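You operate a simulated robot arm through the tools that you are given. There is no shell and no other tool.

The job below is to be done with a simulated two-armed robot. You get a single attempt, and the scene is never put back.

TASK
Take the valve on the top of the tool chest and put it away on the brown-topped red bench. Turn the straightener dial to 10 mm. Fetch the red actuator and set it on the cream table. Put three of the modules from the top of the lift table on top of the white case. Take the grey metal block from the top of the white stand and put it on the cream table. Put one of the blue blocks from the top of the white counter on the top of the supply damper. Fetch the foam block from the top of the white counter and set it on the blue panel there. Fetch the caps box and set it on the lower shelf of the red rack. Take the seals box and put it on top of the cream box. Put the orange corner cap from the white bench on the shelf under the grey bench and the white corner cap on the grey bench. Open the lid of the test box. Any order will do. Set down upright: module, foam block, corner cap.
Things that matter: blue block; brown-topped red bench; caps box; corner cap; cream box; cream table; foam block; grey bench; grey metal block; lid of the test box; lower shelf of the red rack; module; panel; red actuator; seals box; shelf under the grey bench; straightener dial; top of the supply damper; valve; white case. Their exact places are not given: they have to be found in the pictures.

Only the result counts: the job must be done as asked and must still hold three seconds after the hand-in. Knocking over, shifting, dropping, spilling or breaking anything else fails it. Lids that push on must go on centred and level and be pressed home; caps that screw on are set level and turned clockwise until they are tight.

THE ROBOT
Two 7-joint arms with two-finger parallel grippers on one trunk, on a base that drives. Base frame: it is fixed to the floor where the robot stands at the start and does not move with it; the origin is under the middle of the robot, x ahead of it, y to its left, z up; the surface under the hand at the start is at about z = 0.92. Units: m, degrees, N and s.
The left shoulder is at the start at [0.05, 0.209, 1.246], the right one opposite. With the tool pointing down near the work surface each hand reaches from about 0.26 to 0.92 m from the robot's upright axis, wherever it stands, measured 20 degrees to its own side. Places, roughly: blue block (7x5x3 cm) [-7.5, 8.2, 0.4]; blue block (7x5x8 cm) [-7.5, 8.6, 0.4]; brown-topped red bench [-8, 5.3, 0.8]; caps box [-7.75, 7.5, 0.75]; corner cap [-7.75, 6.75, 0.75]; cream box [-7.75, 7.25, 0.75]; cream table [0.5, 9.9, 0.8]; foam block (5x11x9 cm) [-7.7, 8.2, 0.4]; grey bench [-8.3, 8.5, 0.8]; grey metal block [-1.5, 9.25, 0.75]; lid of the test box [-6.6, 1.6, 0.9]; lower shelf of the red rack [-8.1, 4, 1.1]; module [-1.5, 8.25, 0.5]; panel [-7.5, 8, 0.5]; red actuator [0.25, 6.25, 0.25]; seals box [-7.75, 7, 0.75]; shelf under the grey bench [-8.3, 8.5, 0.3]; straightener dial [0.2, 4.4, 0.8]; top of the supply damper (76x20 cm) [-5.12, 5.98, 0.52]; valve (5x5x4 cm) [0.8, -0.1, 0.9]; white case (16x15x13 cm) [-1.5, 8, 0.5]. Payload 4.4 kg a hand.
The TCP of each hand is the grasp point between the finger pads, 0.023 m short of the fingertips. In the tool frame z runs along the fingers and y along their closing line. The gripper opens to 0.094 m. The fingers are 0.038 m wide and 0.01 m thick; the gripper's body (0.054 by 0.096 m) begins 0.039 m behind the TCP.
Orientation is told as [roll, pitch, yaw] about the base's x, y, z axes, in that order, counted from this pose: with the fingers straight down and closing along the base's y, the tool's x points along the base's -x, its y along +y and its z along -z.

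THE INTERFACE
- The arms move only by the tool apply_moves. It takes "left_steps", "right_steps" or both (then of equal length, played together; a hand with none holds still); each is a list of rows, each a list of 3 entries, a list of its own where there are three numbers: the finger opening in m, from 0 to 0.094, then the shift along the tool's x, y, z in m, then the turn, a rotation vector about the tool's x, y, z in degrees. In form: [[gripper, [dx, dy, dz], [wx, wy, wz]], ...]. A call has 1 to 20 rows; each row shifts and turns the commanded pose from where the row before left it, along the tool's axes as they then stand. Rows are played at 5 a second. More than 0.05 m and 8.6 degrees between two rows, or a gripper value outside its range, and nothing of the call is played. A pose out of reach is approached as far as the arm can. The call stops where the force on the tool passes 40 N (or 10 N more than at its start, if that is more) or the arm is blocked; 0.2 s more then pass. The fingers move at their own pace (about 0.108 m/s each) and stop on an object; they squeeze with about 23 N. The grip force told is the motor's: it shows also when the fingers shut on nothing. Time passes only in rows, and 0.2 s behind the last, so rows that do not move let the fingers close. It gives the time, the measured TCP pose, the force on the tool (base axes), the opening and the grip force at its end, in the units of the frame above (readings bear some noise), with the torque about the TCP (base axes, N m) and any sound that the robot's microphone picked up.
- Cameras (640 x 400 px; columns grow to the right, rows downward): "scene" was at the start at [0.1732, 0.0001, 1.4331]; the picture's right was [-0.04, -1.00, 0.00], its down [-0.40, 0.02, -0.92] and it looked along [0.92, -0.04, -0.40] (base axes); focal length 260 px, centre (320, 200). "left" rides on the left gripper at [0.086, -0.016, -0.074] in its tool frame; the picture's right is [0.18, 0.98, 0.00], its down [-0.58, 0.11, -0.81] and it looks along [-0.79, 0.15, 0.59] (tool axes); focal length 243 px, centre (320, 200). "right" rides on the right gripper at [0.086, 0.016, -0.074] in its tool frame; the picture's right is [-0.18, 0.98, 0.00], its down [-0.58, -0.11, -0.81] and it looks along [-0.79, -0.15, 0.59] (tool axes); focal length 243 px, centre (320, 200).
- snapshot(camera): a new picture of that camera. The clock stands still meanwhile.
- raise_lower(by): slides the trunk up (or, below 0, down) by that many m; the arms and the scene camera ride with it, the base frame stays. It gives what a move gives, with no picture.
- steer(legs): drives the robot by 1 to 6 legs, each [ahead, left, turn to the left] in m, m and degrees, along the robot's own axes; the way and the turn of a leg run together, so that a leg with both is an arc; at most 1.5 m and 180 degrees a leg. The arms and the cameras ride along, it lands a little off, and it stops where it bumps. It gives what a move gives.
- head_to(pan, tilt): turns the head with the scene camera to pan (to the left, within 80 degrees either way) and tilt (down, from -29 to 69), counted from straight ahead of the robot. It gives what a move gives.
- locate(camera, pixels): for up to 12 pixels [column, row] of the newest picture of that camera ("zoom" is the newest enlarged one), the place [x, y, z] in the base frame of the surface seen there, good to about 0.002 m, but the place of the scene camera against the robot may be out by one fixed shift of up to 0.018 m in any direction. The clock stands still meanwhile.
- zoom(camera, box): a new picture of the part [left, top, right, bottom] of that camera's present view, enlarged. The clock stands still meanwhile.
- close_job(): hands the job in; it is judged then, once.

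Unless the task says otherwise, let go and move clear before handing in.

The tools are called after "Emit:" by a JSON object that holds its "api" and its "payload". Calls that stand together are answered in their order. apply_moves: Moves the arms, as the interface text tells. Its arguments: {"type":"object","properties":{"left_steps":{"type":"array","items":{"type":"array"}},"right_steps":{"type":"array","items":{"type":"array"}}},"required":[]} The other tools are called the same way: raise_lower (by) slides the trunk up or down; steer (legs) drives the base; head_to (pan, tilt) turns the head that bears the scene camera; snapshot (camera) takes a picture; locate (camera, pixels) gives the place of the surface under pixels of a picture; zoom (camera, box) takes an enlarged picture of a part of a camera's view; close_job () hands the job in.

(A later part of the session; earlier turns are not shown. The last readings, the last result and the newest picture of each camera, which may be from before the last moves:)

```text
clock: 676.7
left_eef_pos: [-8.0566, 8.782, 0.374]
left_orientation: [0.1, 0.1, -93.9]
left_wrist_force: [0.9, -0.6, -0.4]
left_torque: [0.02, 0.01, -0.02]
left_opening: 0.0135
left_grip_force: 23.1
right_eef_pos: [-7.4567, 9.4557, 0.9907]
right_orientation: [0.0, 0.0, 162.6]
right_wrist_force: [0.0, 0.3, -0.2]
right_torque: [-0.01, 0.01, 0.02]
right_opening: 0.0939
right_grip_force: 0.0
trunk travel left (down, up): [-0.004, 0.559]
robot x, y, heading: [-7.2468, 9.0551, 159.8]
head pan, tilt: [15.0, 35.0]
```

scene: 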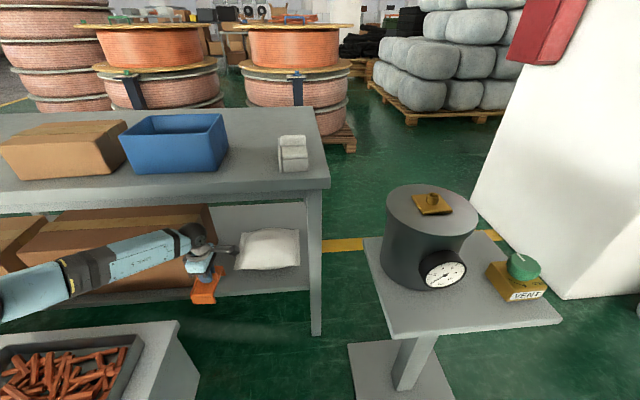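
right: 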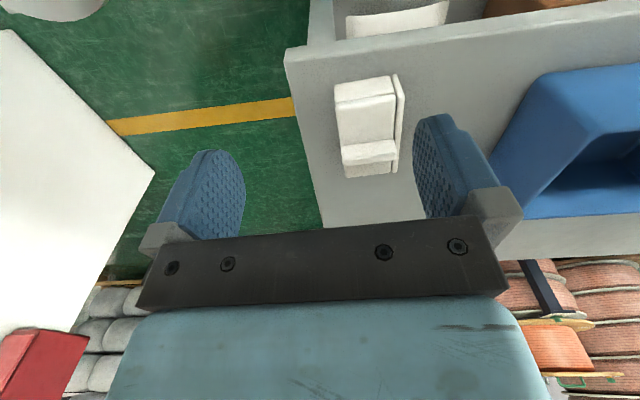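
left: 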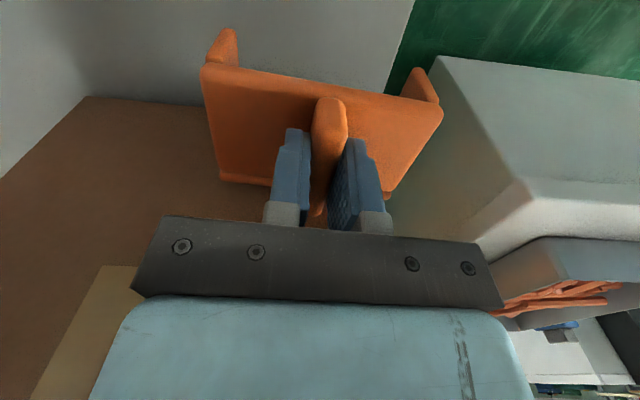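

Emit:
{"api": "apply_moves", "payload": {"left_steps": [[0.0, [0, 0, 0.0015], [0, 0, 0]], [0.0, [0, 0, 0.0015], [0, 0, 0]], [0.0, [0, 0, 0], [0, 0, 0]]]}}

Emit:
{"api": "snapshot", "payload": {"camera": "left"}}

```text
clock: 677.5
left_eef_pos: [-8.0584, 8.7812, 0.3743]
left_orientation: [-0.1, 0.2, -93.8]
left_wrist_force: [3.2, -1.4, 15.6]
left_torque: [-0.17, -0.05, 0.09]
left_opening: 0.0135
left_grip_force: 23.0
right_eef_pos: [-7.4548, 9.4548, 0.9917]
right_orientation: [0.1, -0.1, 162.8]
right_wrist_force: [1.0, 0.1, 0.9]
right_torque: [-0.03, -0.01, 0.02]
right_opening: 0.0942
right_grip_force: 0.1
trunk travel left (down, up): [-0.004, 0.559]
robot x, y, heading: [-7.2475, 9.05, 159.9]
head pan, tilt: [15.0, 35.0]
```

```text
taken
```

left: 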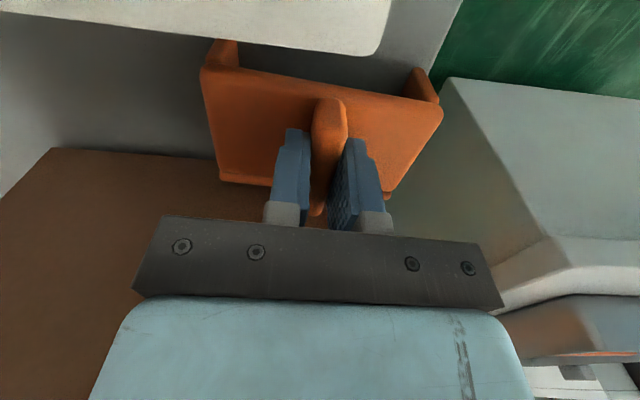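

Contact. I'll open, rise above the ridge and withdraw toward me.

Emit:
{"api": "apply_moves", "payload": {"left_steps": [[0.03, [0, 0, -0.001], [0, 0, 0]], [0.04, [0, 0, 0], [0, 0, 0]], [0.04, [0, 0, -0.025], [0, 0, 0]], [0.04, [0, 0, -0.03], [0, 0, 0]], [0.04, [0, 0, -0.02], [0, 0, 0]], [0.04, [0.003, 0.043, 0], [0, 0, 0]], [0.04, [0.003, 0.043, 0], [0, 0, 0]], [0.04, [0.003, 0.043, 0], [0, 0, 0]], [0.04, [0.003, 0.043, 0], [0, 0, 0]], [0.04, [0.003, 0.043, 0], [0, 0, 0]]]}}

Emit:
{"api": "snapshot", "payload": {"camera": "scene"}}

Emit:
{"api": "snapshot", "payload": {"camera": "left"}}

```text
clock: 679.7
left_eef_pos: [-7.8396, 8.7815, 0.451]
left_orientation: [0.1, 0.2, -93.9]
left_wrist_force: [-0.1, 0.3, 0.5]
left_torque: [-0.01, -0.01, 0.0]
left_opening: 0.04
left_grip_force: 0.0
right_eef_pos: [-7.4565, 9.4537, 0.9921]
right_orientation: [0.0, -0.1, 162.7]
right_wrist_force: [0.0, 0.1, 1.0]
right_torque: [0.04, -0.01, -0.01]
right_opening: 0.094
right_grip_force: 0.1
trunk travel left (down, up): [-0.004, 0.559]
robot x, y, heading: [-7.2468, 9.0524, 159.7]
head pan, tilt: [15.0, 35.0]
```

```text
taken
```

scene: 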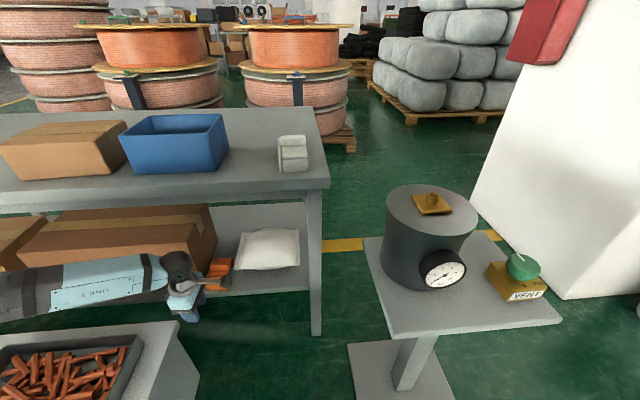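

```text
taken
```

left: 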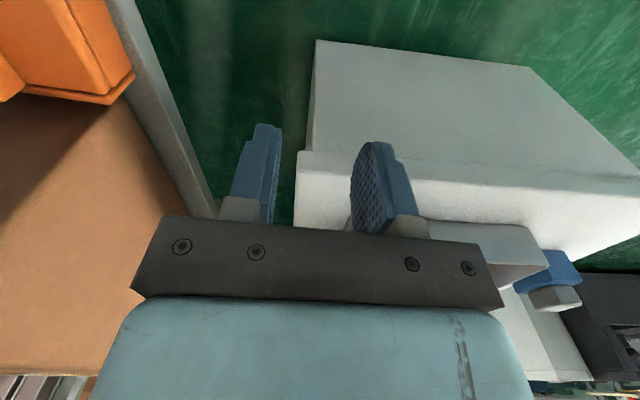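

The orange cap stands on the shelf. I'll raise the trunk again and turn back to face the counter.

Emit:
{"api": "raise_lower", "payload": {"by": 0.31}}

Emit:
{"api": "apply_moves", "payload": {"left_steps": [[0.06, [0, 0.03, -0.03], [0, 0, 0]], [0.06, [0, 0.03, -0.03], [0, 0, 0]], [0.06, [0, 0.03, -0.03], [0, 0, 8.5]], [0.06, [0, 0, -0.03], [0, 0, 8.5]], [0.06, [0, 0, -0.03], [0, 0, 8.5]], [0.06, [0, 0, -0.03], [0, 0, 8.5]], [0.06, [0, 0, -0.03], [0, 0, 8.5]], [0.06, [0, 0, -0.03], [0, 0, 8.5]], [0.06, [0, 0, -0.02], [0, 0, 8.5]], [0.06, [0, 0, -0.02], [0, 0, 8.5]], [0.06, [0, 0, -0.02], [0, 0, 8.5]], [0.06, [0, 0, -0.02], [0, 0, 8.5]], [0.06, [0, 0, -0.02], [0, 0, 8.5]], [0.06, [0, 0, 0], [0, 0, 8.5]]]}}

Emit:
{"api": "snapshot", "payload": {"camera": "scene"}}

```text
clock: 682.8
left_eef_pos: [-7.8404, 8.7818, 0.7612]
left_orientation: [0.2, 0.2, -94.0]
left_wrist_force: [0.1, 0.2, 0.0]
left_torque: [0.04, 0.01, 0.01]
left_opening: 0.0399
left_grip_force: 0.1
right_eef_pos: [-7.4562, 9.4545, 1.3012]
right_orientation: [0.0, 0.1, 162.7]
right_wrist_force: [-0.1, 0.1, 1.1]
right_torque: [-0.01, -0.02, 0.03]
right_opening: 0.0942
right_grip_force: 0.1
trunk travel left (down, up): [-0.314, 0.249]
robot x, y, heading: [-7.2469, 9.0509, 160.0]
head pan, tilt: [15.0, 35.0]
```

```text
clock: 685.8
left_eef_pos: [-7.7519, 8.7748, 1.102]
left_orientation: [0.0, 0.0, 163.9]
left_wrist_force: [0.8, 0.2, 1.0]
left_torque: [0.0, 0.01, 0.0]
left_opening: 0.0601
left_grip_force: 0.1
right_eef_pos: [-7.4561, 9.4547, 1.3021]
right_orientation: [0.0, 0.0, 162.7]
right_wrist_force: [0.7, 0.5, 0.3]
right_torque: [-0.01, -0.02, -0.05]
right_opening: 0.0941
right_grip_force: 0.0
trunk travel left (down, up): [-0.314, 0.249]
robot x, y, heading: [-7.2483, 9.0512, 159.5]
head pan, tilt: [15.0, 35.0]
```

```text
taken
```

scene: 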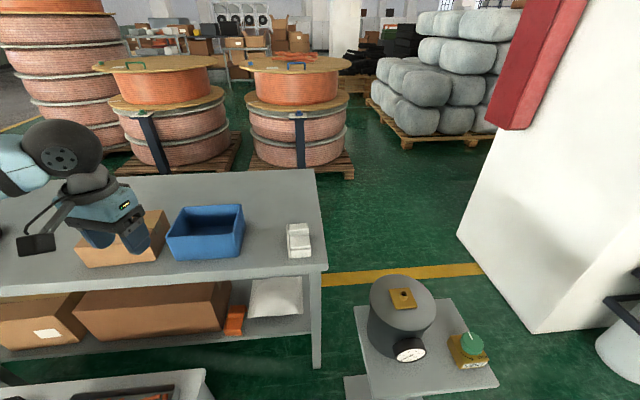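

Both caps are in place. Next are the foam block and blue block on the white counter: I'll turn back to heading 180, back out, and strafe left.

Emit:
{"api": "steer", "payload": {"legs": [[0, 0, 20.5], [-0.27, 0, 0], [0, 0.95, 0]]}}

Emit:
{"api": "head_to", "payload": {"pan": 0, "tilt": 50}}

Emit:
{"api": "snapshot", "payload": {"camera": "scene"}}

```text
clock: 697.1
left_eef_pos: [-7.3457, 7.6529, 1.0997]
left_orientation: [-0.1, 0.0, -175.1]
left_wrist_force: [0.4, 0.3, 0.4]
left_torque: [-0.02, 0.03, 0.02]
left_opening: 0.0599
left_grip_force: 0.0
right_eef_pos: [-7.311, 8.3936, 1.3]
right_orientation: [0.0, 0.0, -176.5]
right_wrist_force: [-0.2, 0.0, 0.0]
right_torque: [0.01, -0.04, -0.02]
right_opening: 0.0942
right_grip_force: 0.1
trunk travel left (down, up): [-0.314, 0.249]
robot x, y, heading: [-6.9765, 8.0914, -179.3]
head pan, tilt: [15.0, 35.0]
```

```text
clock: 697.9
left_eef_pos: [-7.3451, 7.6528, 1.1007]
left_orientation: [-0.1, 0.1, -175.2]
left_wrist_force: [-0.5, 0.3, -0.1]
left_torque: [0.01, 0.0, -0.04]
left_opening: 0.06
left_grip_force: 0.1
right_eef_pos: [-7.3099, 8.394, 1.3008]
right_orientation: [0.0, -0.1, -176.5]
right_wrist_force: [1.0, -0.3, 0.1]
right_torque: [-0.01, 0.0, 0.01]
right_opening: 0.0941
right_grip_force: 0.1
trunk travel left (down, up): [-0.314, 0.249]
robot x, y, heading: [-6.9686, 8.0892, -179.4]
head pan, tilt: [0.0, 50.0]
```

```text
taken
```

scene: 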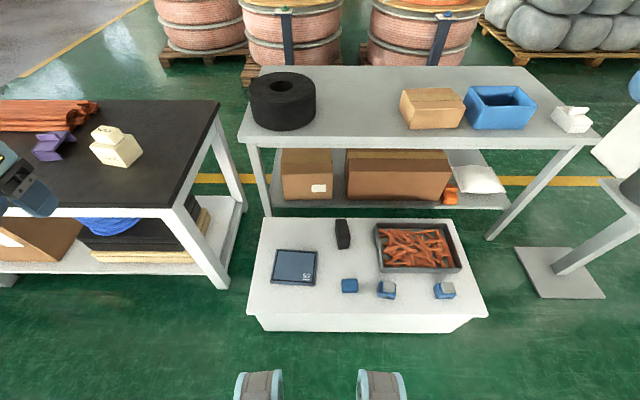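

Emit:
{"api": "zoom", "payload": {"camera": "scene", "box": [250, 205, 490, 325]}}

Emit:
{"api": "locate", "payload": {"camera": "zoom", "pixels": [[265, 210], [365, 222], [365, 205], [520, 225], [520, 210], [245, 75], [245, 100], [120, 160], [60, 140], [180, 150], [65, 215], [170, 220]]}}

```text
2.67 times, centred on (370, 265) of scene
```

zoom: 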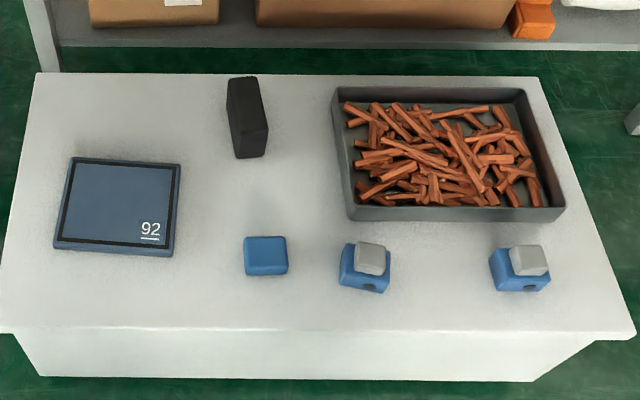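

```text
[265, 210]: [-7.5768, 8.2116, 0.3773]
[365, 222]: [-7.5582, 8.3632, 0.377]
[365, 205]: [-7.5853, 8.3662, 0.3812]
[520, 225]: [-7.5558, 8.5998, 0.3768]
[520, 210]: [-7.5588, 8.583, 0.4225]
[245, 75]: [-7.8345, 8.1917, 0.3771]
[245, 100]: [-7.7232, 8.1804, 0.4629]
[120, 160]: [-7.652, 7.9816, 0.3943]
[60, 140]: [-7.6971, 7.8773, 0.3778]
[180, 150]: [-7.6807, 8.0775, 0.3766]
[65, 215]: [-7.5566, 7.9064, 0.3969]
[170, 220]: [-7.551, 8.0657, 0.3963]
```

The panel ("92") is centred near [-7.61,7.975] with its top z≈0.396. The foam block stands near [-7.75,8.18], 9 cm tall, and a plain blue block is at y≈8.2. I'll lower the trunk and bring the right hand over for a close look.

Emit:
{"api": "raise_lower", "payload": {"by": -0.28}}

Emit:
{"api": "apply_moves", "payload": {"right_steps": [[0.094, [-0.04, 0.02, 0.02], [0, 0, 0]], [0.094, [-0.04, 0.02, 0.02], [0, 0, 0]], [0.094, [-0.04, 0.02, 0.02], [0, 0, 0]], [0.094, [-0.04, 0.02, 0.02], [0, 0, 0]], [0.094, [-0.04, 0.02, 0.02], [0, 0, 0]], [0.094, [-0.04, 0.02, 0.02], [0, 0, 0]], [0.094, [-0.02, 0.02, 0.03], [0, 0, -3.5]], [0.094, [0, 0.02, 0.04], [0, 0, 0]], [0.094, [0, 0, 0.04], [0, 0, 0]], [0.094, [0, 0, 0.04], [0, 0, 0]]]}}

Emit:
{"api": "snapshot", "payload": {"camera": "right"}}

```text
clock: 700.8
left_eef_pos: [-7.3437, 7.6531, 0.8215]
left_orientation: [-0.1, 0.2, -175.0]
left_wrist_force: [0.1, -0.7, 0.3]
left_torque: [-0.01, 0.02, 0.0]
left_opening: 0.0598
left_grip_force: 0.1
right_eef_pos: [-7.3109, 8.3936, 1.0211]
right_orientation: [0.0, -0.1, -176.5]
right_wrist_force: [-0.3, -0.5, -0.2]
right_torque: [0.01, 0.0, 0.02]
right_opening: 0.0939
right_grip_force: 0.2
trunk travel left (down, up): [-0.034, 0.529]
robot x, y, heading: [-6.9718, 8.0904, -179.6]
head pan, tilt: [0.0, 50.0]
```

```text
clock: 703.0
left_eef_pos: [-7.3444, 7.654, 0.8202]
left_orientation: [-0.1, 0.1, -175.0]
left_wrist_force: [0.3, 0.3, 0.1]
left_torque: [0.0, 0.01, 0.0]
left_opening: 0.06
left_grip_force: 0.1
right_eef_pos: [-7.5595, 8.2211, 0.7528]
right_orientation: [0.0, 0.0, -173.0]
right_wrist_force: [0.2, 0.0, 0.1]
right_torque: [0.01, 0.0, 0.0]
right_opening: 0.0939
right_grip_force: 0.0
trunk travel left (down, up): [-0.034, 0.529]
robot x, y, heading: [-6.9745, 8.0887, -179.3]
head pan, tilt: [0.0, 50.0]
```

```text
taken
```

right: 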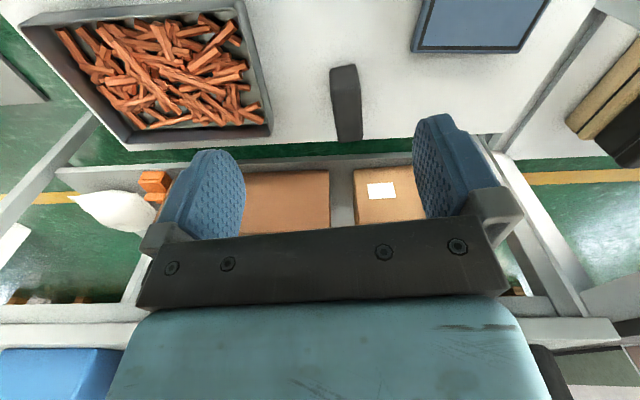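

Emit:
{"api": "zoom", "payload": {"camera": "right", "box": [290, 40, 410, 160]}}

Emit:
{"api": "locate", "payload": {"camera": "right", "pixels": [[333, 98], [359, 92], [338, 136], [362, 135], [332, 70], [355, 66], [347, 115], [347, 85], [415, 50], [515, 50], [430, 15], [540, 5]]}}

```text
3.33 times, centred on (350, 100) of right
```

zoom: 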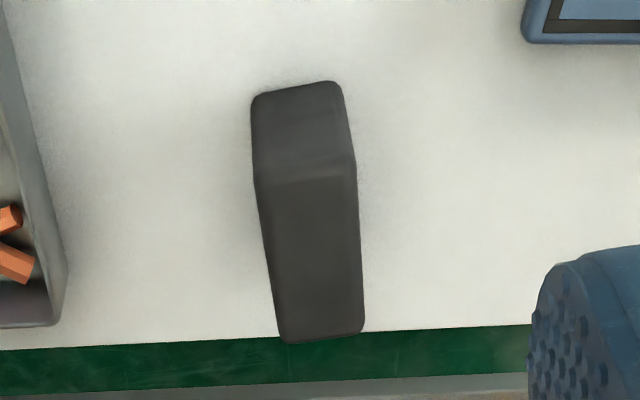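

```text
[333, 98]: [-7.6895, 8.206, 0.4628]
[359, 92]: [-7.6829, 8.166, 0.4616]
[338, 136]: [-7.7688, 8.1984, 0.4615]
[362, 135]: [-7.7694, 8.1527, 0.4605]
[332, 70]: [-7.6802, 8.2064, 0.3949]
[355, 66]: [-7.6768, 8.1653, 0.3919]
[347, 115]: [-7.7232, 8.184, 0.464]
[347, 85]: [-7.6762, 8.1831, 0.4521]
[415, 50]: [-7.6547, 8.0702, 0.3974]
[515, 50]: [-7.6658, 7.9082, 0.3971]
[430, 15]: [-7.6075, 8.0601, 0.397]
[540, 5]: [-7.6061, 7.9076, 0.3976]
```

The foam block's top spans x −7.68 to −7.785 and y 8.155–8.206, rotated +7°, z 0.378–0.463; the panel top is z 0.397. I'll grip the foam with the right hand.

Emit:
{"api": "apply_moves", "payload": {"right_steps": [[0.08, [-0.029, 0.0032, 0.0317], [0, 0, 0]], [0.08, [-0.029, 0.0032, 0.0317], [0, 0, 0]], [0.08, [-0.029, 0.0032, 0.0317], [0, 0, 0]], [0.08, [-0.029, 0.0032, 0.0317], [0, 0, 0]], [0.08, [-0.029, 0.0032, 0.0317], [0, 0, 0]], [0.08, [-0.029, 0.0032, 0.0317], [0, 0, 0]], [0.08, [0, 0, 0], [0, 0, 0]]]}}

Emit:
{"api": "snapshot", "payload": {"camera": "right"}}

```text
clock: 704.5
left_eef_pos: [-7.3448, 7.6538, 0.8213]
left_orientation: [-0.1, 0.1, -175.1]
left_wrist_force: [0.1, 0.5, -0.1]
left_torque: [0.01, 0.02, 0.04]
left_opening: 0.0602
left_grip_force: 0.0
right_eef_pos: [-7.7294, 8.1783, 0.5629]
right_orientation: [0.1, 0.0, -173.0]
right_wrist_force: [0.3, -0.1, -0.2]
right_torque: [0.0, 0.03, 0.0]
right_opening: 0.0799
right_grip_force: 0.1
trunk travel left (down, up): [-0.034, 0.529]
robot x, y, heading: [-6.9704, 8.0874, -179.2]
head pan, tilt: [0.0, 50.0]
```

```text
taken
```

right: 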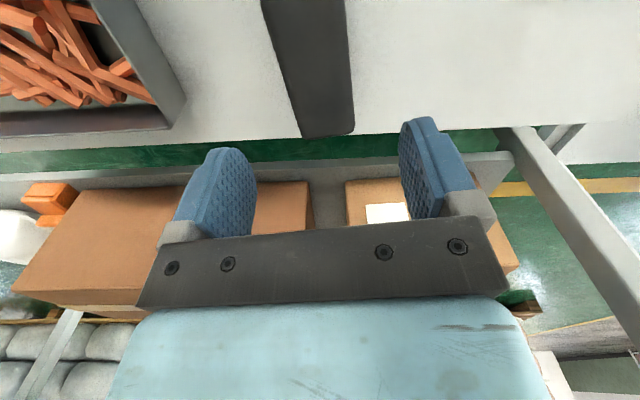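

Emit:
{"api": "apply_moves", "payload": {"right_steps": [[0.08, [0, -0.002, 0.045], [0, 0, 0]], [0.08, [0, 0, 0.045], [0, 0, 0]], [0.08, [0, 0, 0.038], [0, 0, 0]], [0.08, [0, 0, 0], [0, 0, 0]], [0.0, [0, 0, 0], [0, 0, 0]], [0.0, [0, 0, 0], [0, 0, 0]], [0.0, [0, 0, 0], [0, 0, 0]]]}}

Emit:
{"api": "snapshot", "payload": {"camera": "right"}}

```text
clock: 706.1
left_eef_pos: [-7.3448, 7.6536, 0.8219]
left_orientation: [0.0, 0.0, -175.1]
left_wrist_force: [-0.2, 0.6, 0.2]
left_torque: [-0.01, 0.01, 0.03]
left_opening: 0.06
left_grip_force: 0.1
right_eef_pos: [-7.7312, 8.1797, 0.4326]
right_orientation: [0.0, 0.0, -173.1]
right_wrist_force: [-0.8, 1.0, 0.3]
right_torque: [-0.05, 0.06, -0.02]
right_opening: 0.0493
right_grip_force: 23.0
trunk travel left (down, up): [-0.034, 0.529]
robot x, y, heading: [-6.9725, 8.0945, -179.3]
head pan, tilt: [0.0, 50.0]
```

```text
taken
```

right: 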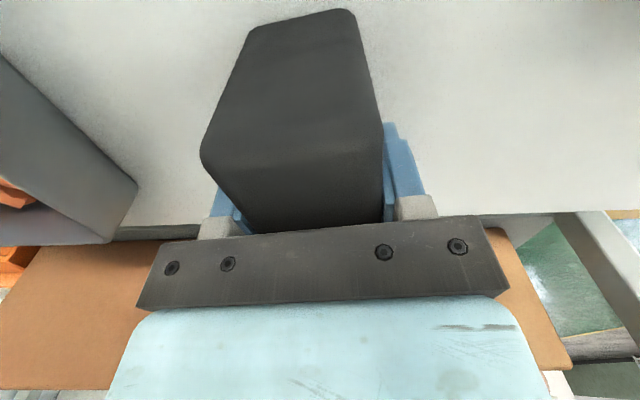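

Foam gripped (0.049). I'll lift it and go over the panel.

Emit:
{"api": "apply_moves", "payload": {"right_steps": [[0.0, [0, 0, -0.02], [0, 0, 0]], [0.0, [0, 0, -0.04], [0, 0, 0]], [0.0, [0, 0, -0.045], [0, 0, 0]], [0.0, [0, 0, -0.045], [0, 0, 0]], [0.0, [0.033, 0.03, 0], [0, 0, 0]], [0.0, [0.033, 0.03, 0], [0, 0, 0]], [0.0, [0.033, 0.03, 0], [0, 0, 0]], [0.0, [0.033, 0.03, 0], [0, 0, 0]], [0.0, [0.033, 0.03, 0], [0, 0, 0]], [0.0, [0, 0.035, 0], [0, 0, 0]], [0.0, [0, 0, 0], [0, 0, 0]]]}}

Emit:
{"api": "snapshot", "payload": {"camera": "right"}}

Emit:
{"api": "snapshot", "payload": {"camera": "scene"}}

```text
clock: 708.5
left_eef_pos: [-7.3438, 7.6528, 0.8204]
left_orientation: [-0.1, 0.1, -175.0]
left_wrist_force: [0.5, -1.4, 0.2]
left_torque: [0.01, 0.01, 0.0]
left_opening: 0.0599
left_grip_force: 0.0
right_eef_pos: [-7.5444, 8.016, 0.584]
right_orientation: [0.0, -0.1, -173.1]
right_wrist_force: [-0.4, 0.6, -0.3]
right_torque: [-0.01, 0.02, -0.02]
right_opening: 0.0492
right_grip_force: 22.7
trunk travel left (down, up): [-0.034, 0.529]
robot x, y, heading: [-6.9721, 8.0887, -179.4]
head pan, tilt: [0.0, 50.0]
```

```text
taken
```

right: 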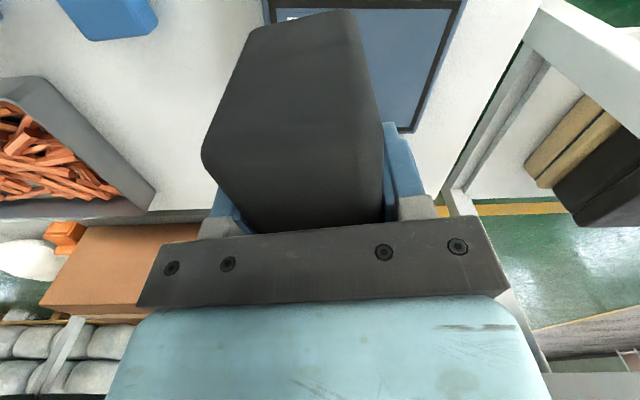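

```text
taken
```

scene: 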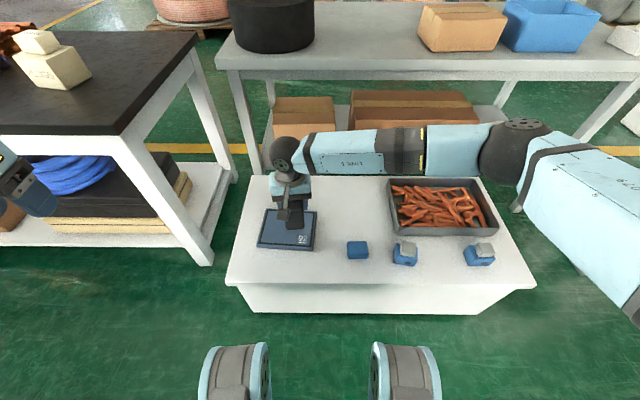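

Emit:
{"api": "zoom", "payload": {"camera": "scene", "box": [230, 180, 350, 280]}}

Emit:
{"api": "locate", "payload": {"camera": "right", "pixels": [[275, 15], [455, 10], [412, 125], [400, 120], [385, 60], [430, 70], [265, 5]]}}

Emit:
{"api": "locate", "payload": {"camera": "scene", "pixels": [[315, 213], [312, 248], [259, 244], [268, 212], [262, 210], [300, 243]]}}

```text
4.00 times, centred on (290, 230) of scene
```

zoom: 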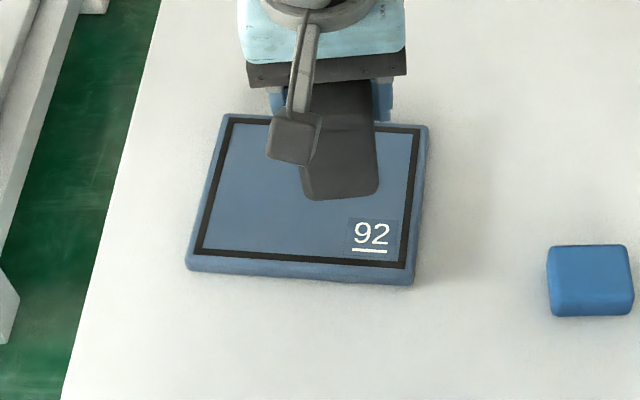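

```text
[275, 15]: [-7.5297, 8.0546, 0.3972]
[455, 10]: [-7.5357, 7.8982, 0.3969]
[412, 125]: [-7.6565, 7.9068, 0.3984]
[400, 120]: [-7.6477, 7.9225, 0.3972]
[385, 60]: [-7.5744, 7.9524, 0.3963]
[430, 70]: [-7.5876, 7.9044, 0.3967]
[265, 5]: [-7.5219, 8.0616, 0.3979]
```

```text
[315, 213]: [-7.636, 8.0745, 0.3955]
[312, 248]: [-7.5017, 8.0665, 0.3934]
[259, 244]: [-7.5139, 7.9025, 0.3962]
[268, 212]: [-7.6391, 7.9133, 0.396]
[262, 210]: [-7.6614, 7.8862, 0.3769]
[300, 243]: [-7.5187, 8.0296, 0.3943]
```

The panel spans x −7.51 to −7.66 and y 7.897–8.067. I'll centre the foam at [-7.587,7.983] and lower it.

Emit:
{"api": "apply_moves", "payload": {"right_steps": [[0.0, [-0.0232, 0.0138, 0.02], [0, 0, 0]], [0.0, [-0.0231, 0.0138, 0.02], [0, 0, 0]], [0.0, [0, 0, 0.04], [0, 0, 0]], [0.0, [0, 0, 0.04], [0, 0, 0]], [0.0, [0, 0, 0.008], [0, 0, 0]], [0.0, [0, 0, 0], [0, 0, 0]]]}}

Emit:
{"api": "snapshot", "payload": {"camera": "scene"}}

```text
clock: 710.0
left_eef_pos: [-7.3455, 7.6526, 0.8203]
left_orientation: [-0.2, 0.1, -175.1]
left_wrist_force: [0.6, 0.3, -0.4]
left_torque: [0.03, 0.05, -0.01]
left_opening: 0.0599
left_grip_force: 0.0
right_eef_pos: [-7.5872, 7.9846, 0.4566]
right_orientation: [0.1, -0.1, -173.0]
right_wrist_force: [-0.1, 0.1, -0.5]
right_torque: [0.0, 0.02, 0.02]
right_opening: 0.0493
right_grip_force: 22.5
trunk travel left (down, up): [-0.034, 0.529]
robot x, y, heading: [-6.9735, 8.092, -179.4]
head pan, tilt: [0.0, 50.0]
```

```text
taken
```

scene: 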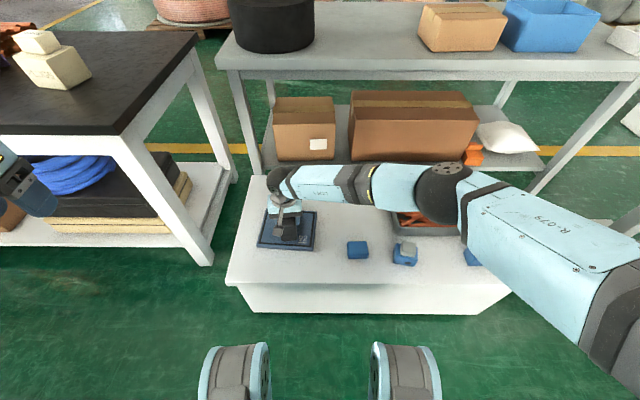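

Emit:
{"api": "apply_moves", "payload": {"right_steps": [[0.0, [0, 0, 0.002], [0, 0, 0]], [0.0, [0, 0, 0.0015], [0, 0, 0]], [0.0, [0, 0, 0], [0, 0, 0]]]}}

```text
clock: 710.8
left_eef_pos: [-7.3448, 7.6523, 0.8212]
left_orientation: [-0.1, 0.1, -175.1]
left_wrist_force: [0.3, 0.6, -0.3]
left_torque: [0.0, -0.01, 0.03]
left_opening: 0.0601
left_grip_force: 0.1
right_eef_pos: [-7.5859, 7.9834, 0.4512]
right_orientation: [0.0, 0.0, -173.0]
right_wrist_force: [0.3, -0.8, -0.4]
right_torque: [-0.03, -0.01, 0.04]
right_opening: 0.0495
right_grip_force: 23.5
trunk travel left (down, up): [-0.034, 0.529]
robot x, y, heading: [-6.9704, 8.0941, -179.4]
head pan, tilt: [0.0, 50.0]
```

Emit:
{"api": "apply_moves", "payload": {"right_steps": [[0.0, [0, 0, 0.0015], [0, 0, 0]], [0.0, [0, 0, 0.0015], [0, 0, 0]], [0.0, [0, 0, 0], [0, 0, 0]]]}}

```text
clock: 711.5
left_eef_pos: [-7.3452, 7.6532, 0.822]
left_orientation: [-0.1, -0.1, -175.1]
left_wrist_force: [-0.5, 0.2, 0.1]
left_torque: [0.0, 0.01, -0.01]
left_opening: 0.06
left_grip_force: 0.1
right_eef_pos: [-7.5866, 7.9847, 0.4518]
right_orientation: [0.0, -0.2, -173.0]
right_wrist_force: [-0.4, 3.4, 17.5]
right_torque: [0.2, -0.29, 0.0]
right_opening: 0.0494
right_grip_force: 23.3
trunk travel left (down, up): [-0.034, 0.529]
robot x, y, heading: [-6.9726, 8.0923, -179.3]
head pan, tilt: [0.0, 50.0]
```

Contact. I'll release slowly and lift straight up.

Emit:
{"api": "apply_moves", "payload": {"right_steps": [[0.056, [0, 0, -0.001], [0, 0, 0]], [0.065, [0, 0, 0], [0, 0, 0]], [0.07, [0, 0, 0], [0, 0, 0]], [0.07, [0, 0, -0.03], [0, 0, 0]], [0.07, [0, 0, -0.045], [0, 0, 0]], [0.07, [0, 0, -0.045], [0, 0, 0]], [0.08, [0, -0.03, -0.03], [0, 0, 0]], [0.08, [0.02, -0.04, 0], [0, 0, 0]], [0.08, [0.02, -0.04, 0], [0, 0, 0]], [0.08, [0.0, -0.04, 0], [0, 0, 0]], [0.08, [0.0, -0.04, 0], [0, 0, 0]], [0.08, [0, 0, 0], [0, 0, 0]]]}}

Emit:
{"api": "snapshot", "payload": {"camera": "right"}}

Emit:
{"api": "zoom", "payload": {"camera": "scene", "box": [220, 160, 520, 320]}}

```text
clock: 714.1
left_eef_pos: [-7.345, 7.6531, 0.8216]
left_orientation: [0.0, 0.1, -175.1]
left_wrist_force: [0.1, -0.3, -0.4]
left_torque: [-0.01, 0.0, 0.0]
left_opening: 0.0601
left_grip_force: 0.0
right_eef_pos: [-7.5703, 8.177, 0.5996]
right_orientation: [0.0, 0.0, -172.7]
right_wrist_force: [-0.8, 0.5, -0.2]
right_torque: [0.01, -0.02, 0.03]
right_opening: 0.0799
right_grip_force: 0.2
trunk travel left (down, up): [-0.034, 0.529]
robot x, y, heading: [-6.9722, 8.0948, -179.4]
head pan, tilt: [0.0, 50.0]
```

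```text
taken
```

right: 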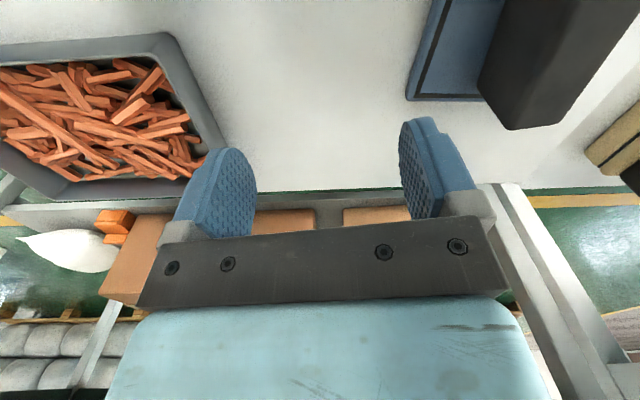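

```text
2.13 times, centred on (370, 240) of scene
```

zoom: 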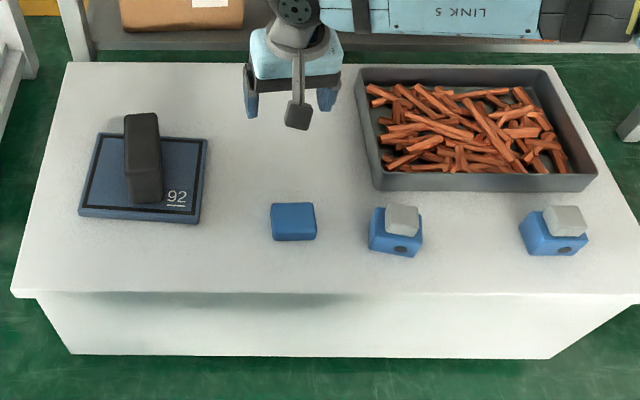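

The foam block stands upright on the panel. Now the plain blue block: I'll back the right hand up to see it.

Emit:
{"api": "apply_moves", "payload": {"right_steps": [[0.08, [0.04, -0.015, 0], [0, 0, 0]], [0.08, [0.04, -0.015, 0], [0, 0, 0]], [0.08, [0.03, 0, 0], [0, 0, -7]], [0.08, [0, 0, 0], [0, 0, 0]]]}}

Emit:
{"api": "snapshot", "payload": {"camera": "right"}}

```text
clock: 715.1
left_eef_pos: [-7.3441, 7.6533, 0.8206]
left_orientation: [-0.1, 0.1, -175.1]
left_wrist_force: [0.1, 0.2, -0.3]
left_torque: [0.0, -0.02, -0.03]
left_opening: 0.0598
left_grip_force: 0.1
right_eef_pos: [-7.4641, 8.2212, 0.5999]
right_orientation: [-0.1, -0.1, -165.9]
right_wrist_force: [-1.0, 0.0, -0.6]
right_torque: [0.0, 0.0, 0.01]
right_opening: 0.0799
right_grip_force: 0.1
trunk travel left (down, up): [-0.034, 0.529]
robot x, y, heading: [-6.9713, 8.0919, -179.4]
head pan, tilt: [0.0, 50.0]
```

```text
taken
```

right: 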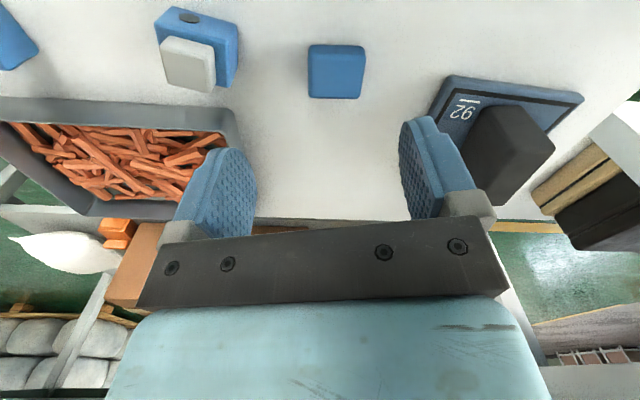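

Emit:
{"api": "zoom", "payload": {"camera": "right", "box": [290, 30, 390, 110]}}

Emit:
{"api": "locate", "payload": {"camera": "right", "pixels": [[312, 52], [361, 52], [358, 94], [312, 92], [337, 72], [312, 60], [362, 62], [175, 40], [225, 50], [195, 60]]}}

```text
5.00 times, centred on (340, 70) of right
```

zoom: 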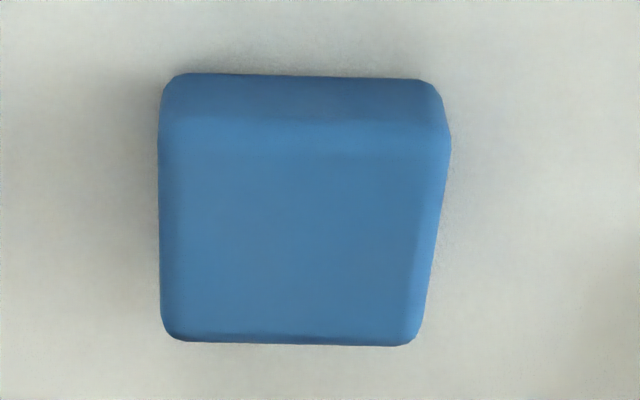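

```text
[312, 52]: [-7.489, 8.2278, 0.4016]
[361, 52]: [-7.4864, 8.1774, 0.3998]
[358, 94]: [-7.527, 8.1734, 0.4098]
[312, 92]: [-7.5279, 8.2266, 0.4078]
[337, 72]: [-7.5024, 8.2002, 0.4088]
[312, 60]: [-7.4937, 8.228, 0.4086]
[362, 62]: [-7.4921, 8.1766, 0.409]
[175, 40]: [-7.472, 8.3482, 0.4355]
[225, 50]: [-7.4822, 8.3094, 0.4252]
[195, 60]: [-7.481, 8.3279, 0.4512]
```

The plain block spans x −7.485 to −7.531 and y 8.172–8.230, z 0.3785–0.409. I'll align over it, descend and grip.

Emit:
{"api": "apply_moves", "payload": {"right_steps": [[0.08, [-0.0238, 0.0045, 0.03], [0, 0, 0]], [0.08, [-0.0237, 0.0044, 0.03], [0, 0, 0]], [0.08, [0, 0, 0.02], [0, 0, 5.8]], [0.08, [0, 0, 0.02], [0, 0, 5.8]], [0.08, [0, 0, 0], [0, 0, 0]]]}}

Emit:
{"api": "snapshot", "payload": {"camera": "right"}}

```text
clock: 716.4
left_eef_pos: [-7.3438, 7.6533, 0.8203]
left_orientation: [-0.2, 0.2, -175.0]
left_wrist_force: [0.0, 0.0, -0.3]
left_torque: [-0.01, -0.01, 0.03]
left_opening: 0.06
left_grip_force: 0.1
right_eef_pos: [-7.5084, 8.1986, 0.5004]
right_orientation: [0.1, -0.1, -177.6]
right_wrist_force: [-0.9, 0.4, 0.9]
right_torque: [0.01, -0.02, 0.0]
right_opening: 0.0801
right_grip_force: 0.2
trunk travel left (down, up): [-0.034, 0.529]
robot x, y, heading: [-6.973, 8.0935, -179.5]
head pan, tilt: [0.0, 50.0]
```

```text
taken
```

right: 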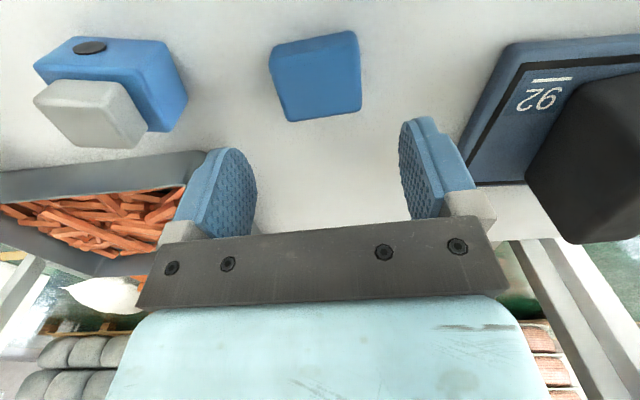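

Emit:
{"api": "apply_moves", "payload": {"right_steps": [[0.08, [0, -0.002, 0.04], [0, 0, 0]], [0.08, [0, 0, 0.035], [0, 0, 0]], [0.08, [0, 0, 0.019], [0, 0, 0]], [0.08, [0, 0, 0], [0, 0, 0]], [0.0, [0, 0, 0], [0, 0, 0]], [0.0, [0, 0, 0], [0, 0, 0]], [0.0, [0, 0, 0], [0, 0, 0]]]}}

```text
clock: 718.0
left_eef_pos: [-7.3436, 7.6534, 0.8202]
left_orientation: [-0.1, 0.0, -175.1]
left_wrist_force: [-0.1, 0.6, -0.5]
left_torque: [0.0, -0.02, 0.03]
left_opening: 0.0601
left_grip_force: 0.1
right_eef_pos: [-7.508, 8.2008, 0.4055]
right_orientation: [0.0, -0.1, -177.6]
right_wrist_force: [-0.3, 0.3, 0.3]
right_torque: [0.0, -0.01, -0.02]
right_opening: 0.0619
right_grip_force: 22.7
trunk travel left (down, up): [-0.034, 0.529]
robot x, y, heading: [-6.9698, 8.0923, -179.3]
head pan, tilt: [0.0, 50.0]
```

Gripped (0.062). I'll lift, raise the trunk and look toward the damper unit on the other side of the corridor.

Emit:
{"api": "apply_moves", "payload": {"right_steps": [[0.0, [0, 0, -0.02], [0, 0, 0]], [0.0, [0, 0, -0.045], [0, 0, 0]], [0.0, [0, 0, -0.045], [0, 0, 0]], [0.0, [0, 0, -0.045], [0, 0, 0]], [0.0, [0.02, -0.02, -0.035], [0, 0, 0]], [0.0, [0.03, -0.03, -0.02], [0, 0, 0]], [0.0, [0.03, -0.03, -0.02], [0, 0, 0]]]}}

Emit:
{"api": "raise_lower", "payload": {"by": 0.28}}

Emit:
{"api": "apply_moves", "payload": {"left_steps": [[0.094, [0, -0.04, -0.02], [0, 0, 0]], [0.094, [0, -0.04, -0.02], [0, 0, 0]], [0.094, [0, -0.04, 0], [0, 0, 4.5]]]}}

Emit:
{"api": "steer", "payload": {"legs": [[-0.1, 0.0, -0.5], [0.0, 1.4, 0]]}}

Emit:
{"api": "head_to", "payload": {"pan": 0, "tilt": 35}}

```text
clock: 719.5
left_eef_pos: [-7.3453, 7.6529, 0.8221]
left_orientation: [0.1, 0.1, -175.1]
left_wrist_force: [0.5, 0.5, -0.1]
left_torque: [0.01, 0.04, 0.01]
left_opening: 0.0599
left_grip_force: 0.1
right_eef_pos: [-7.4287, 8.2854, 0.6349]
right_orientation: [0.1, 0.0, -177.6]
right_wrist_force: [-0.1, 0.4, -1.5]
right_torque: [-0.03, -0.01, 0.0]
right_opening: 0.0619
right_grip_force: 22.9
trunk travel left (down, up): [-0.034, 0.529]
robot x, y, heading: [-6.9735, 8.0935, -179.4]
head pan, tilt: [0.0, 50.0]
```

```text
clock: 722.4
left_eef_pos: [-7.3453, 7.6533, 1.1009]
left_orientation: [-0.1, 0.1, -175.0]
left_wrist_force: [0.1, -0.1, 0.3]
left_torque: [-0.01, -0.02, 0.01]
left_opening: 0.0598
left_grip_force: 0.1
right_eef_pos: [-7.4308, 8.2843, 0.9149]
right_orientation: [0.0, -0.1, -177.6]
right_wrist_force: [0.4, -0.1, -1.6]
right_torque: [-0.05, -0.01, 0.01]
right_opening: 0.0615
right_grip_force: 23.2
trunk travel left (down, up): [-0.314, 0.249]
robot x, y, heading: [-6.9675, 8.0886, -179.4]
head pan, tilt: [0.0, 50.0]
```

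```text
clock: 723.2
left_eef_pos: [-7.3545, 7.7728, 1.1408]
left_orientation: [-0.1, 0.1, -179.6]
left_wrist_force: [-1.1, -0.1, 0.1]
left_torque: [-0.05, -0.02, -0.04]
left_opening: 0.094
left_grip_force: 0.1
right_eef_pos: [-7.4307, 8.2857, 0.9143]
right_orientation: [0.0, 0.0, -177.7]
right_wrist_force: [-0.5, -0.7, -0.2]
right_torque: [-0.02, 0.0, -0.01]
right_opening: 0.0615
right_grip_force: 23.1
trunk travel left (down, up): [-0.314, 0.249]
robot x, y, heading: [-6.9721, 8.0933, -179.5]
head pan, tilt: [0.0, 50.0]
```

```text
clock: 736.4
left_eef_pos: [-7.2575, 6.3793, 1.1405]
left_orientation: [-0.2, 0.2, 179.9]
left_wrist_force: [0.1, 0.3, -0.4]
left_torque: [-0.03, 0.0, 0.02]
left_opening: 0.0943
left_grip_force: 0.0
right_eef_pos: [-7.328, 6.893, 0.9147]
right_orientation: [0.0, 0.0, -178.1]
right_wrist_force: [-0.3, -0.1, -1.4]
right_torque: [-0.01, -0.02, -0.02]
right_opening: 0.062
right_grip_force: 23.2
trunk travel left (down, up): [-0.314, 0.249]
robot x, y, heading: [-6.8717, 6.6912, 180.4]
head pan, tilt: [0.0, 50.0]
```

```text
clock: 737.1
left_eef_pos: [-7.2556, 6.3802, 1.1402]
left_orientation: [-0.1, 0.1, 179.7]
left_wrist_force: [0.1, -0.4, -1.0]
left_torque: [0.02, 0.0, 0.01]
left_opening: 0.0937
left_grip_force: 0.1
right_eef_pos: [-7.3291, 6.8934, 0.9156]
right_orientation: [0.0, 0.1, -178.2]
right_wrist_force: [0.5, 0.4, -1.5]
right_torque: [0.0, 0.02, 0.01]
right_opening: 0.0615
right_grip_force: 23.1
trunk travel left (down, up): [-0.314, 0.249]
robot x, y, heading: [-6.8712, 6.6942, 179.9]
head pan, tilt: [0.0, 35.0]
```

I'll back to the corridor's middle and turn around to face the damper unit (east).

Emit:
{"api": "steer", "payload": {"legs": [[-0.15, 0, 0], [0, 0, 90], [0, 0, 90]]}}

Emit:
{"api": "snapshot", "payload": {"camera": "scene"}}

```text
clock: 738.0
left_eef_pos: [-7.239, 6.3791, 1.1411]
left_orientation: [0.0, 0.0, 179.8]
left_wrist_force: [0.2, -0.2, 0.6]
left_torque: [0.0, -0.03, -0.02]
left_opening: 0.0941
left_grip_force: 0.0
right_eef_pos: [-7.3097, 6.8935, 0.9144]
right_orientation: [0.0, -0.1, -178.1]
right_wrist_force: [0.2, -0.4, -1.5]
right_torque: [0.03, -0.02, 0.0]
right_opening: 0.0616
right_grip_force: 22.8
trunk travel left (down, up): [-0.314, 0.249]
robot x, y, heading: [-6.8547, 6.6911, 179.9]
head pan, tilt: [0.0, 35.0]
stopped in leg 1: the robot was blocked; the commanded pose is now the measured one
```

```text
taken
```

scene: 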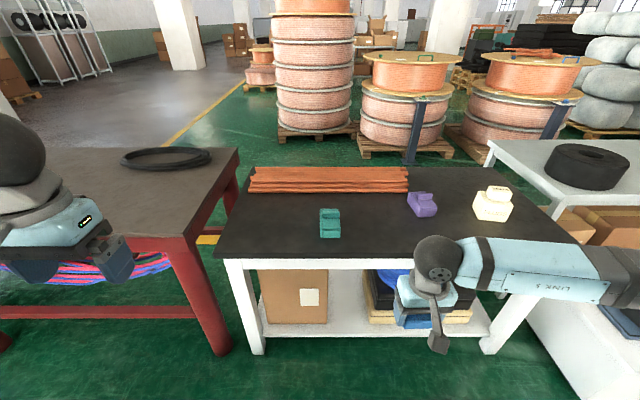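

Something is behind me at about x≈−6.48. I'll step forward a little and turn left in place to look at it.

Emit:
{"api": "steer", "payload": {"legs": [[0.08, 0, 0], [0, 0, 90]]}}

Emit:
{"api": "head_to", "payload": {"pan": 60, "tilt": 40}}

Emit:
{"api": "snapshot", "payload": {"camera": "scene"}}

```text
clock: 742.8
left_eef_pos: [-6.632, 6.2994, 1.1411]
left_orientation: [-0.1, 0.1, -92.2]
left_wrist_force: [-0.1, 0.1, -0.1]
left_torque: [-0.02, -0.04, 0.0]
left_opening: 0.094
left_grip_force: 0.1
right_eef_pos: [-7.1484, 6.2464, 0.9137]
right_orientation: [0.1, 0.0, -90.2]
right_wrist_force: [-0.5, -0.6, -0.2]
right_torque: [0.03, 0.01, 0.01]
right_opening: 0.0618
right_grip_force: 23.0
trunk travel left (down, up): [-0.314, 0.249]
robot x, y, heading: [-6.9323, 6.6939, -92.2]
head pan, tilt: [0.0, 35.0]
```

```text
clock: 744.1
left_eef_pos: [-6.6321, 6.2993, 1.1407]
left_orientation: [-0.2, 0.0, -92.2]
left_wrist_force: [0.9, 0.5, 0.3]
left_torque: [-0.01, 0.0, -0.02]
left_opening: 0.0943
left_grip_force: 0.0
right_eef_pos: [-7.1468, 6.246, 0.9157]
right_orientation: [0.0, 0.0, -90.0]
right_wrist_force: [-0.1, 0.2, -1.6]
right_torque: [-0.02, 0.03, -0.01]
right_opening: 0.0619
right_grip_force: 23.2
trunk travel left (down, up): [-0.314, 0.249]
robot x, y, heading: [-6.9353, 6.6958, -92.0]
head pan, tilt: [60.0, 40.0]
```

```text
taken
```

scene: 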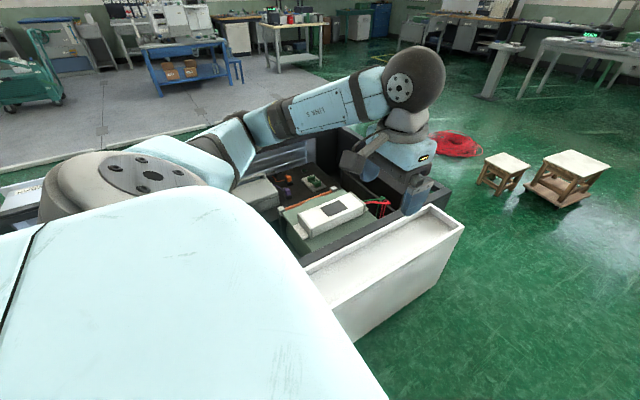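

The black unit's west side has a white box; the "supply damper" at [-5.12,5.98] should be on its east side. I'll locate points on it to be sure.

Emit:
{"api": "locate", "payload": {"camera": "scene", "pixels": [[400, 235], [455, 225], [360, 335], [310, 265], [330, 210], [300, 160], [250, 155], [440, 215], [460, 235], [380, 240], [30, 195], [375, 190]]}}

Emit:
{"api": "zoom", "payload": {"camera": "scene", "box": [220, 120, 480, 350]}}

```text
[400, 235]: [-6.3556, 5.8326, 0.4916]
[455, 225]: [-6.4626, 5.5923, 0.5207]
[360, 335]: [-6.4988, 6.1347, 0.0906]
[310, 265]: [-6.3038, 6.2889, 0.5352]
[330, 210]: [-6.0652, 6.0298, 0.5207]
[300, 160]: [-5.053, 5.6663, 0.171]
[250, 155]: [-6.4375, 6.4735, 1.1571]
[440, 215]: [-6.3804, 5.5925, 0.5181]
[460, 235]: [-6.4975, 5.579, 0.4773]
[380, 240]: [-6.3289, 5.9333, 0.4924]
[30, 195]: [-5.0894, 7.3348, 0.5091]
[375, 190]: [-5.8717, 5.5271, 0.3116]
```

```text
1.74 times, centred on (350, 235) of scene
```

zoom: 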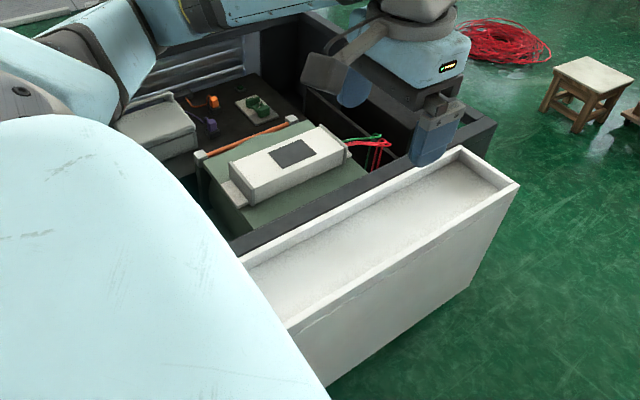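

The supply damper is on the far (east) side, so I'll go back out through the south gap. I'll raise the trunk and the right hand first, then drive south facing −y.

Emit:
{"api": "raise_lower", "payload": {"by": 0.235}}

Emit:
{"api": "apply_moves", "payload": {"right_steps": [[0.0, [0.01, 0, -0.04], [0, 0, 0]], [0.0, [0.01, 0, -0.04], [0, 0, 0]], [0.0, [0.01, 0, -0.04], [0, 0, 0]], [0.0, [0.01, 0, -0.04], [0, 0, 0]]]}}

Emit:
{"api": "steer", "payload": {"legs": [[1.0, 0.0, 2.0]]}}

Emit:
{"api": "head_to", "payload": {"pan": 0, "tilt": 40}}

Emit:
{"api": "snapshot", "payload": {"camera": "scene"}}

```text
clock: 746.6
left_eef_pos: [-6.6322, 6.299, 1.3759]
left_orientation: [-0.2, 0.1, -92.2]
left_wrist_force: [0.1, 0.4, 0.8]
left_torque: [-0.01, 0.01, -0.01]
left_opening: 0.0942
left_grip_force: 0.0
right_eef_pos: [-7.1487, 6.2462, 1.1492]
right_orientation: [0.0, 0.1, -90.2]
right_wrist_force: [-0.1, -0.4, -1.3]
right_torque: [0.03, -0.03, -0.02]
right_opening: 0.062
right_grip_force: 23.2
trunk travel left (down, up): [-0.549, 0.014]
robot x, y, heading: [-6.9393, 6.6961, -92.0]
head pan, tilt: [60.0, 40.0]
```

```text
clock: 747.6
left_eef_pos: [-6.6316, 6.2998, 1.3765]
left_orientation: [0.0, 0.1, -92.1]
left_wrist_force: [-0.2, 0.1, 0.4]
left_torque: [-0.01, 0.0, 0.02]
left_opening: 0.0938
left_grip_force: 0.1
right_eef_pos: [-7.1488, 6.288, 1.3098]
right_orientation: [-0.1, -0.1, -90.3]
right_wrist_force: [0.2, 0.4, -0.8]
right_torque: [0.01, 0.0, 0.02]
right_opening: 0.0619
right_grip_force: 23.3
trunk travel left (down, up): [-0.549, 0.014]
robot x, y, heading: [-6.9361, 6.6952, -92.1]
head pan, tilt: [60.0, 40.0]
```

```text
clock: 752.8
left_eef_pos: [-6.6215, 5.3138, 1.3753]
left_orientation: [-0.1, 0.1, -89.2]
left_wrist_force: [1.1, 0.5, -0.3]
left_torque: [-0.01, 0.02, 0.0]
left_opening: 0.0941
left_grip_force: 0.1
right_eef_pos: [-7.1355, 5.2746, 1.3089]
right_orientation: [-0.1, -0.1, -87.1]
right_wrist_force: [-0.1, 0.5, -0.9]
right_torque: [-0.01, -0.01, -0.01]
right_opening: 0.0619
right_grip_force: 23.4
trunk travel left (down, up): [-0.549, 0.014]
robot x, y, heading: [-6.9441, 5.6924, -89.0]
head pan, tilt: [60.0, 40.0]
```

```text
clock: 754.1
left_eef_pos: [-6.6209, 5.3137, 1.3756]
left_orientation: [-0.1, 0.1, -89.1]
left_wrist_force: [0.2, 0.6, 0.2]
left_torque: [0.0, 0.0, -0.01]
left_opening: 0.094
left_grip_force: 0.1
right_eef_pos: [-7.1358, 5.2737, 1.3091]
right_orientation: [0.0, -0.1, -87.1]
right_wrist_force: [0.0, 1.3, -1.0]
right_torque: [-0.01, -0.01, -0.03]
right_opening: 0.0617
right_grip_force: 23.0
trunk travel left (down, up): [-0.549, 0.014]
robot x, y, heading: [-6.9408, 5.6904, -89.0]
head pan, tilt: [0.0, 40.0]
```

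```text
taken
```

scene: 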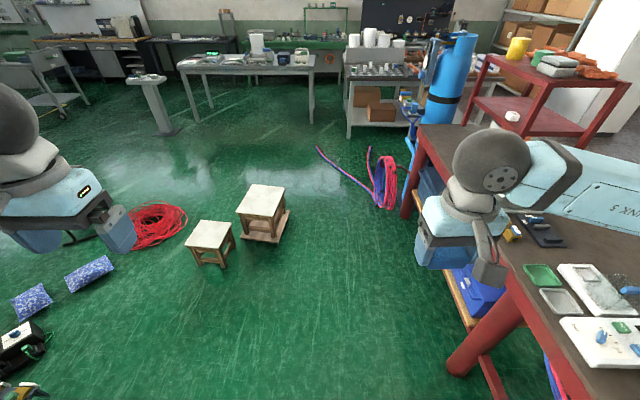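

I see the gap between stool 1 (265,215) and the hose coil (385,180). I'll measure again for the passage.

Emit:
{"api": "locate", "payload": {"camera": "scene", "pixels": [[291, 213], [285, 230], [275, 242], [375, 195], [383, 208], [392, 205], [288, 195], [320, 150], [370, 160], [345, 175], [360, 185], [410, 215]]}}

```text
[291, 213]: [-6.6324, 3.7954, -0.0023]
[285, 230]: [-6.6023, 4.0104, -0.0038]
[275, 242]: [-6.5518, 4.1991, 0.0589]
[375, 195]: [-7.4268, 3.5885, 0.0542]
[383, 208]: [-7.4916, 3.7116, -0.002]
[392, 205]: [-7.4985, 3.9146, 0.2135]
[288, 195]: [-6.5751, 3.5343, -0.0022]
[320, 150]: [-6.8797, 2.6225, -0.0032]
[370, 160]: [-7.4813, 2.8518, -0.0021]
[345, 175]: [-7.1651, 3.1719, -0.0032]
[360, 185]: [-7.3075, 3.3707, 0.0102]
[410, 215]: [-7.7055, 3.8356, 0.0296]
```

Emit:
{"api": "steer", "payload": {"legs": [[0.94, -0.085, -1.0]]}}

```text
clock: 759.2
left_eef_pos: [-6.7079, 4.3347, 1.376]
left_orientation: [-0.1, 0.1, -90.4]
left_wrist_force: [-0.6, 0.5, -0.4]
left_torque: [0.02, -0.04, 0.02]
left_opening: 0.0942
left_grip_force: 0.0
right_eef_pos: [-7.2226, 4.3052, 1.3094]
right_orientation: [-0.1, 0.0, -88.4]
right_wrist_force: [-0.1, -0.9, -1.6]
right_torque: [-0.02, 0.0, 0.04]
right_opening: 0.0616
right_grip_force: 22.6
trunk travel left (down, up): [-0.549, 0.014]
robot x, y, heading: [-7.0233, 4.7212, -90.0]
head pan, tilt: [0.0, 40.0]
```

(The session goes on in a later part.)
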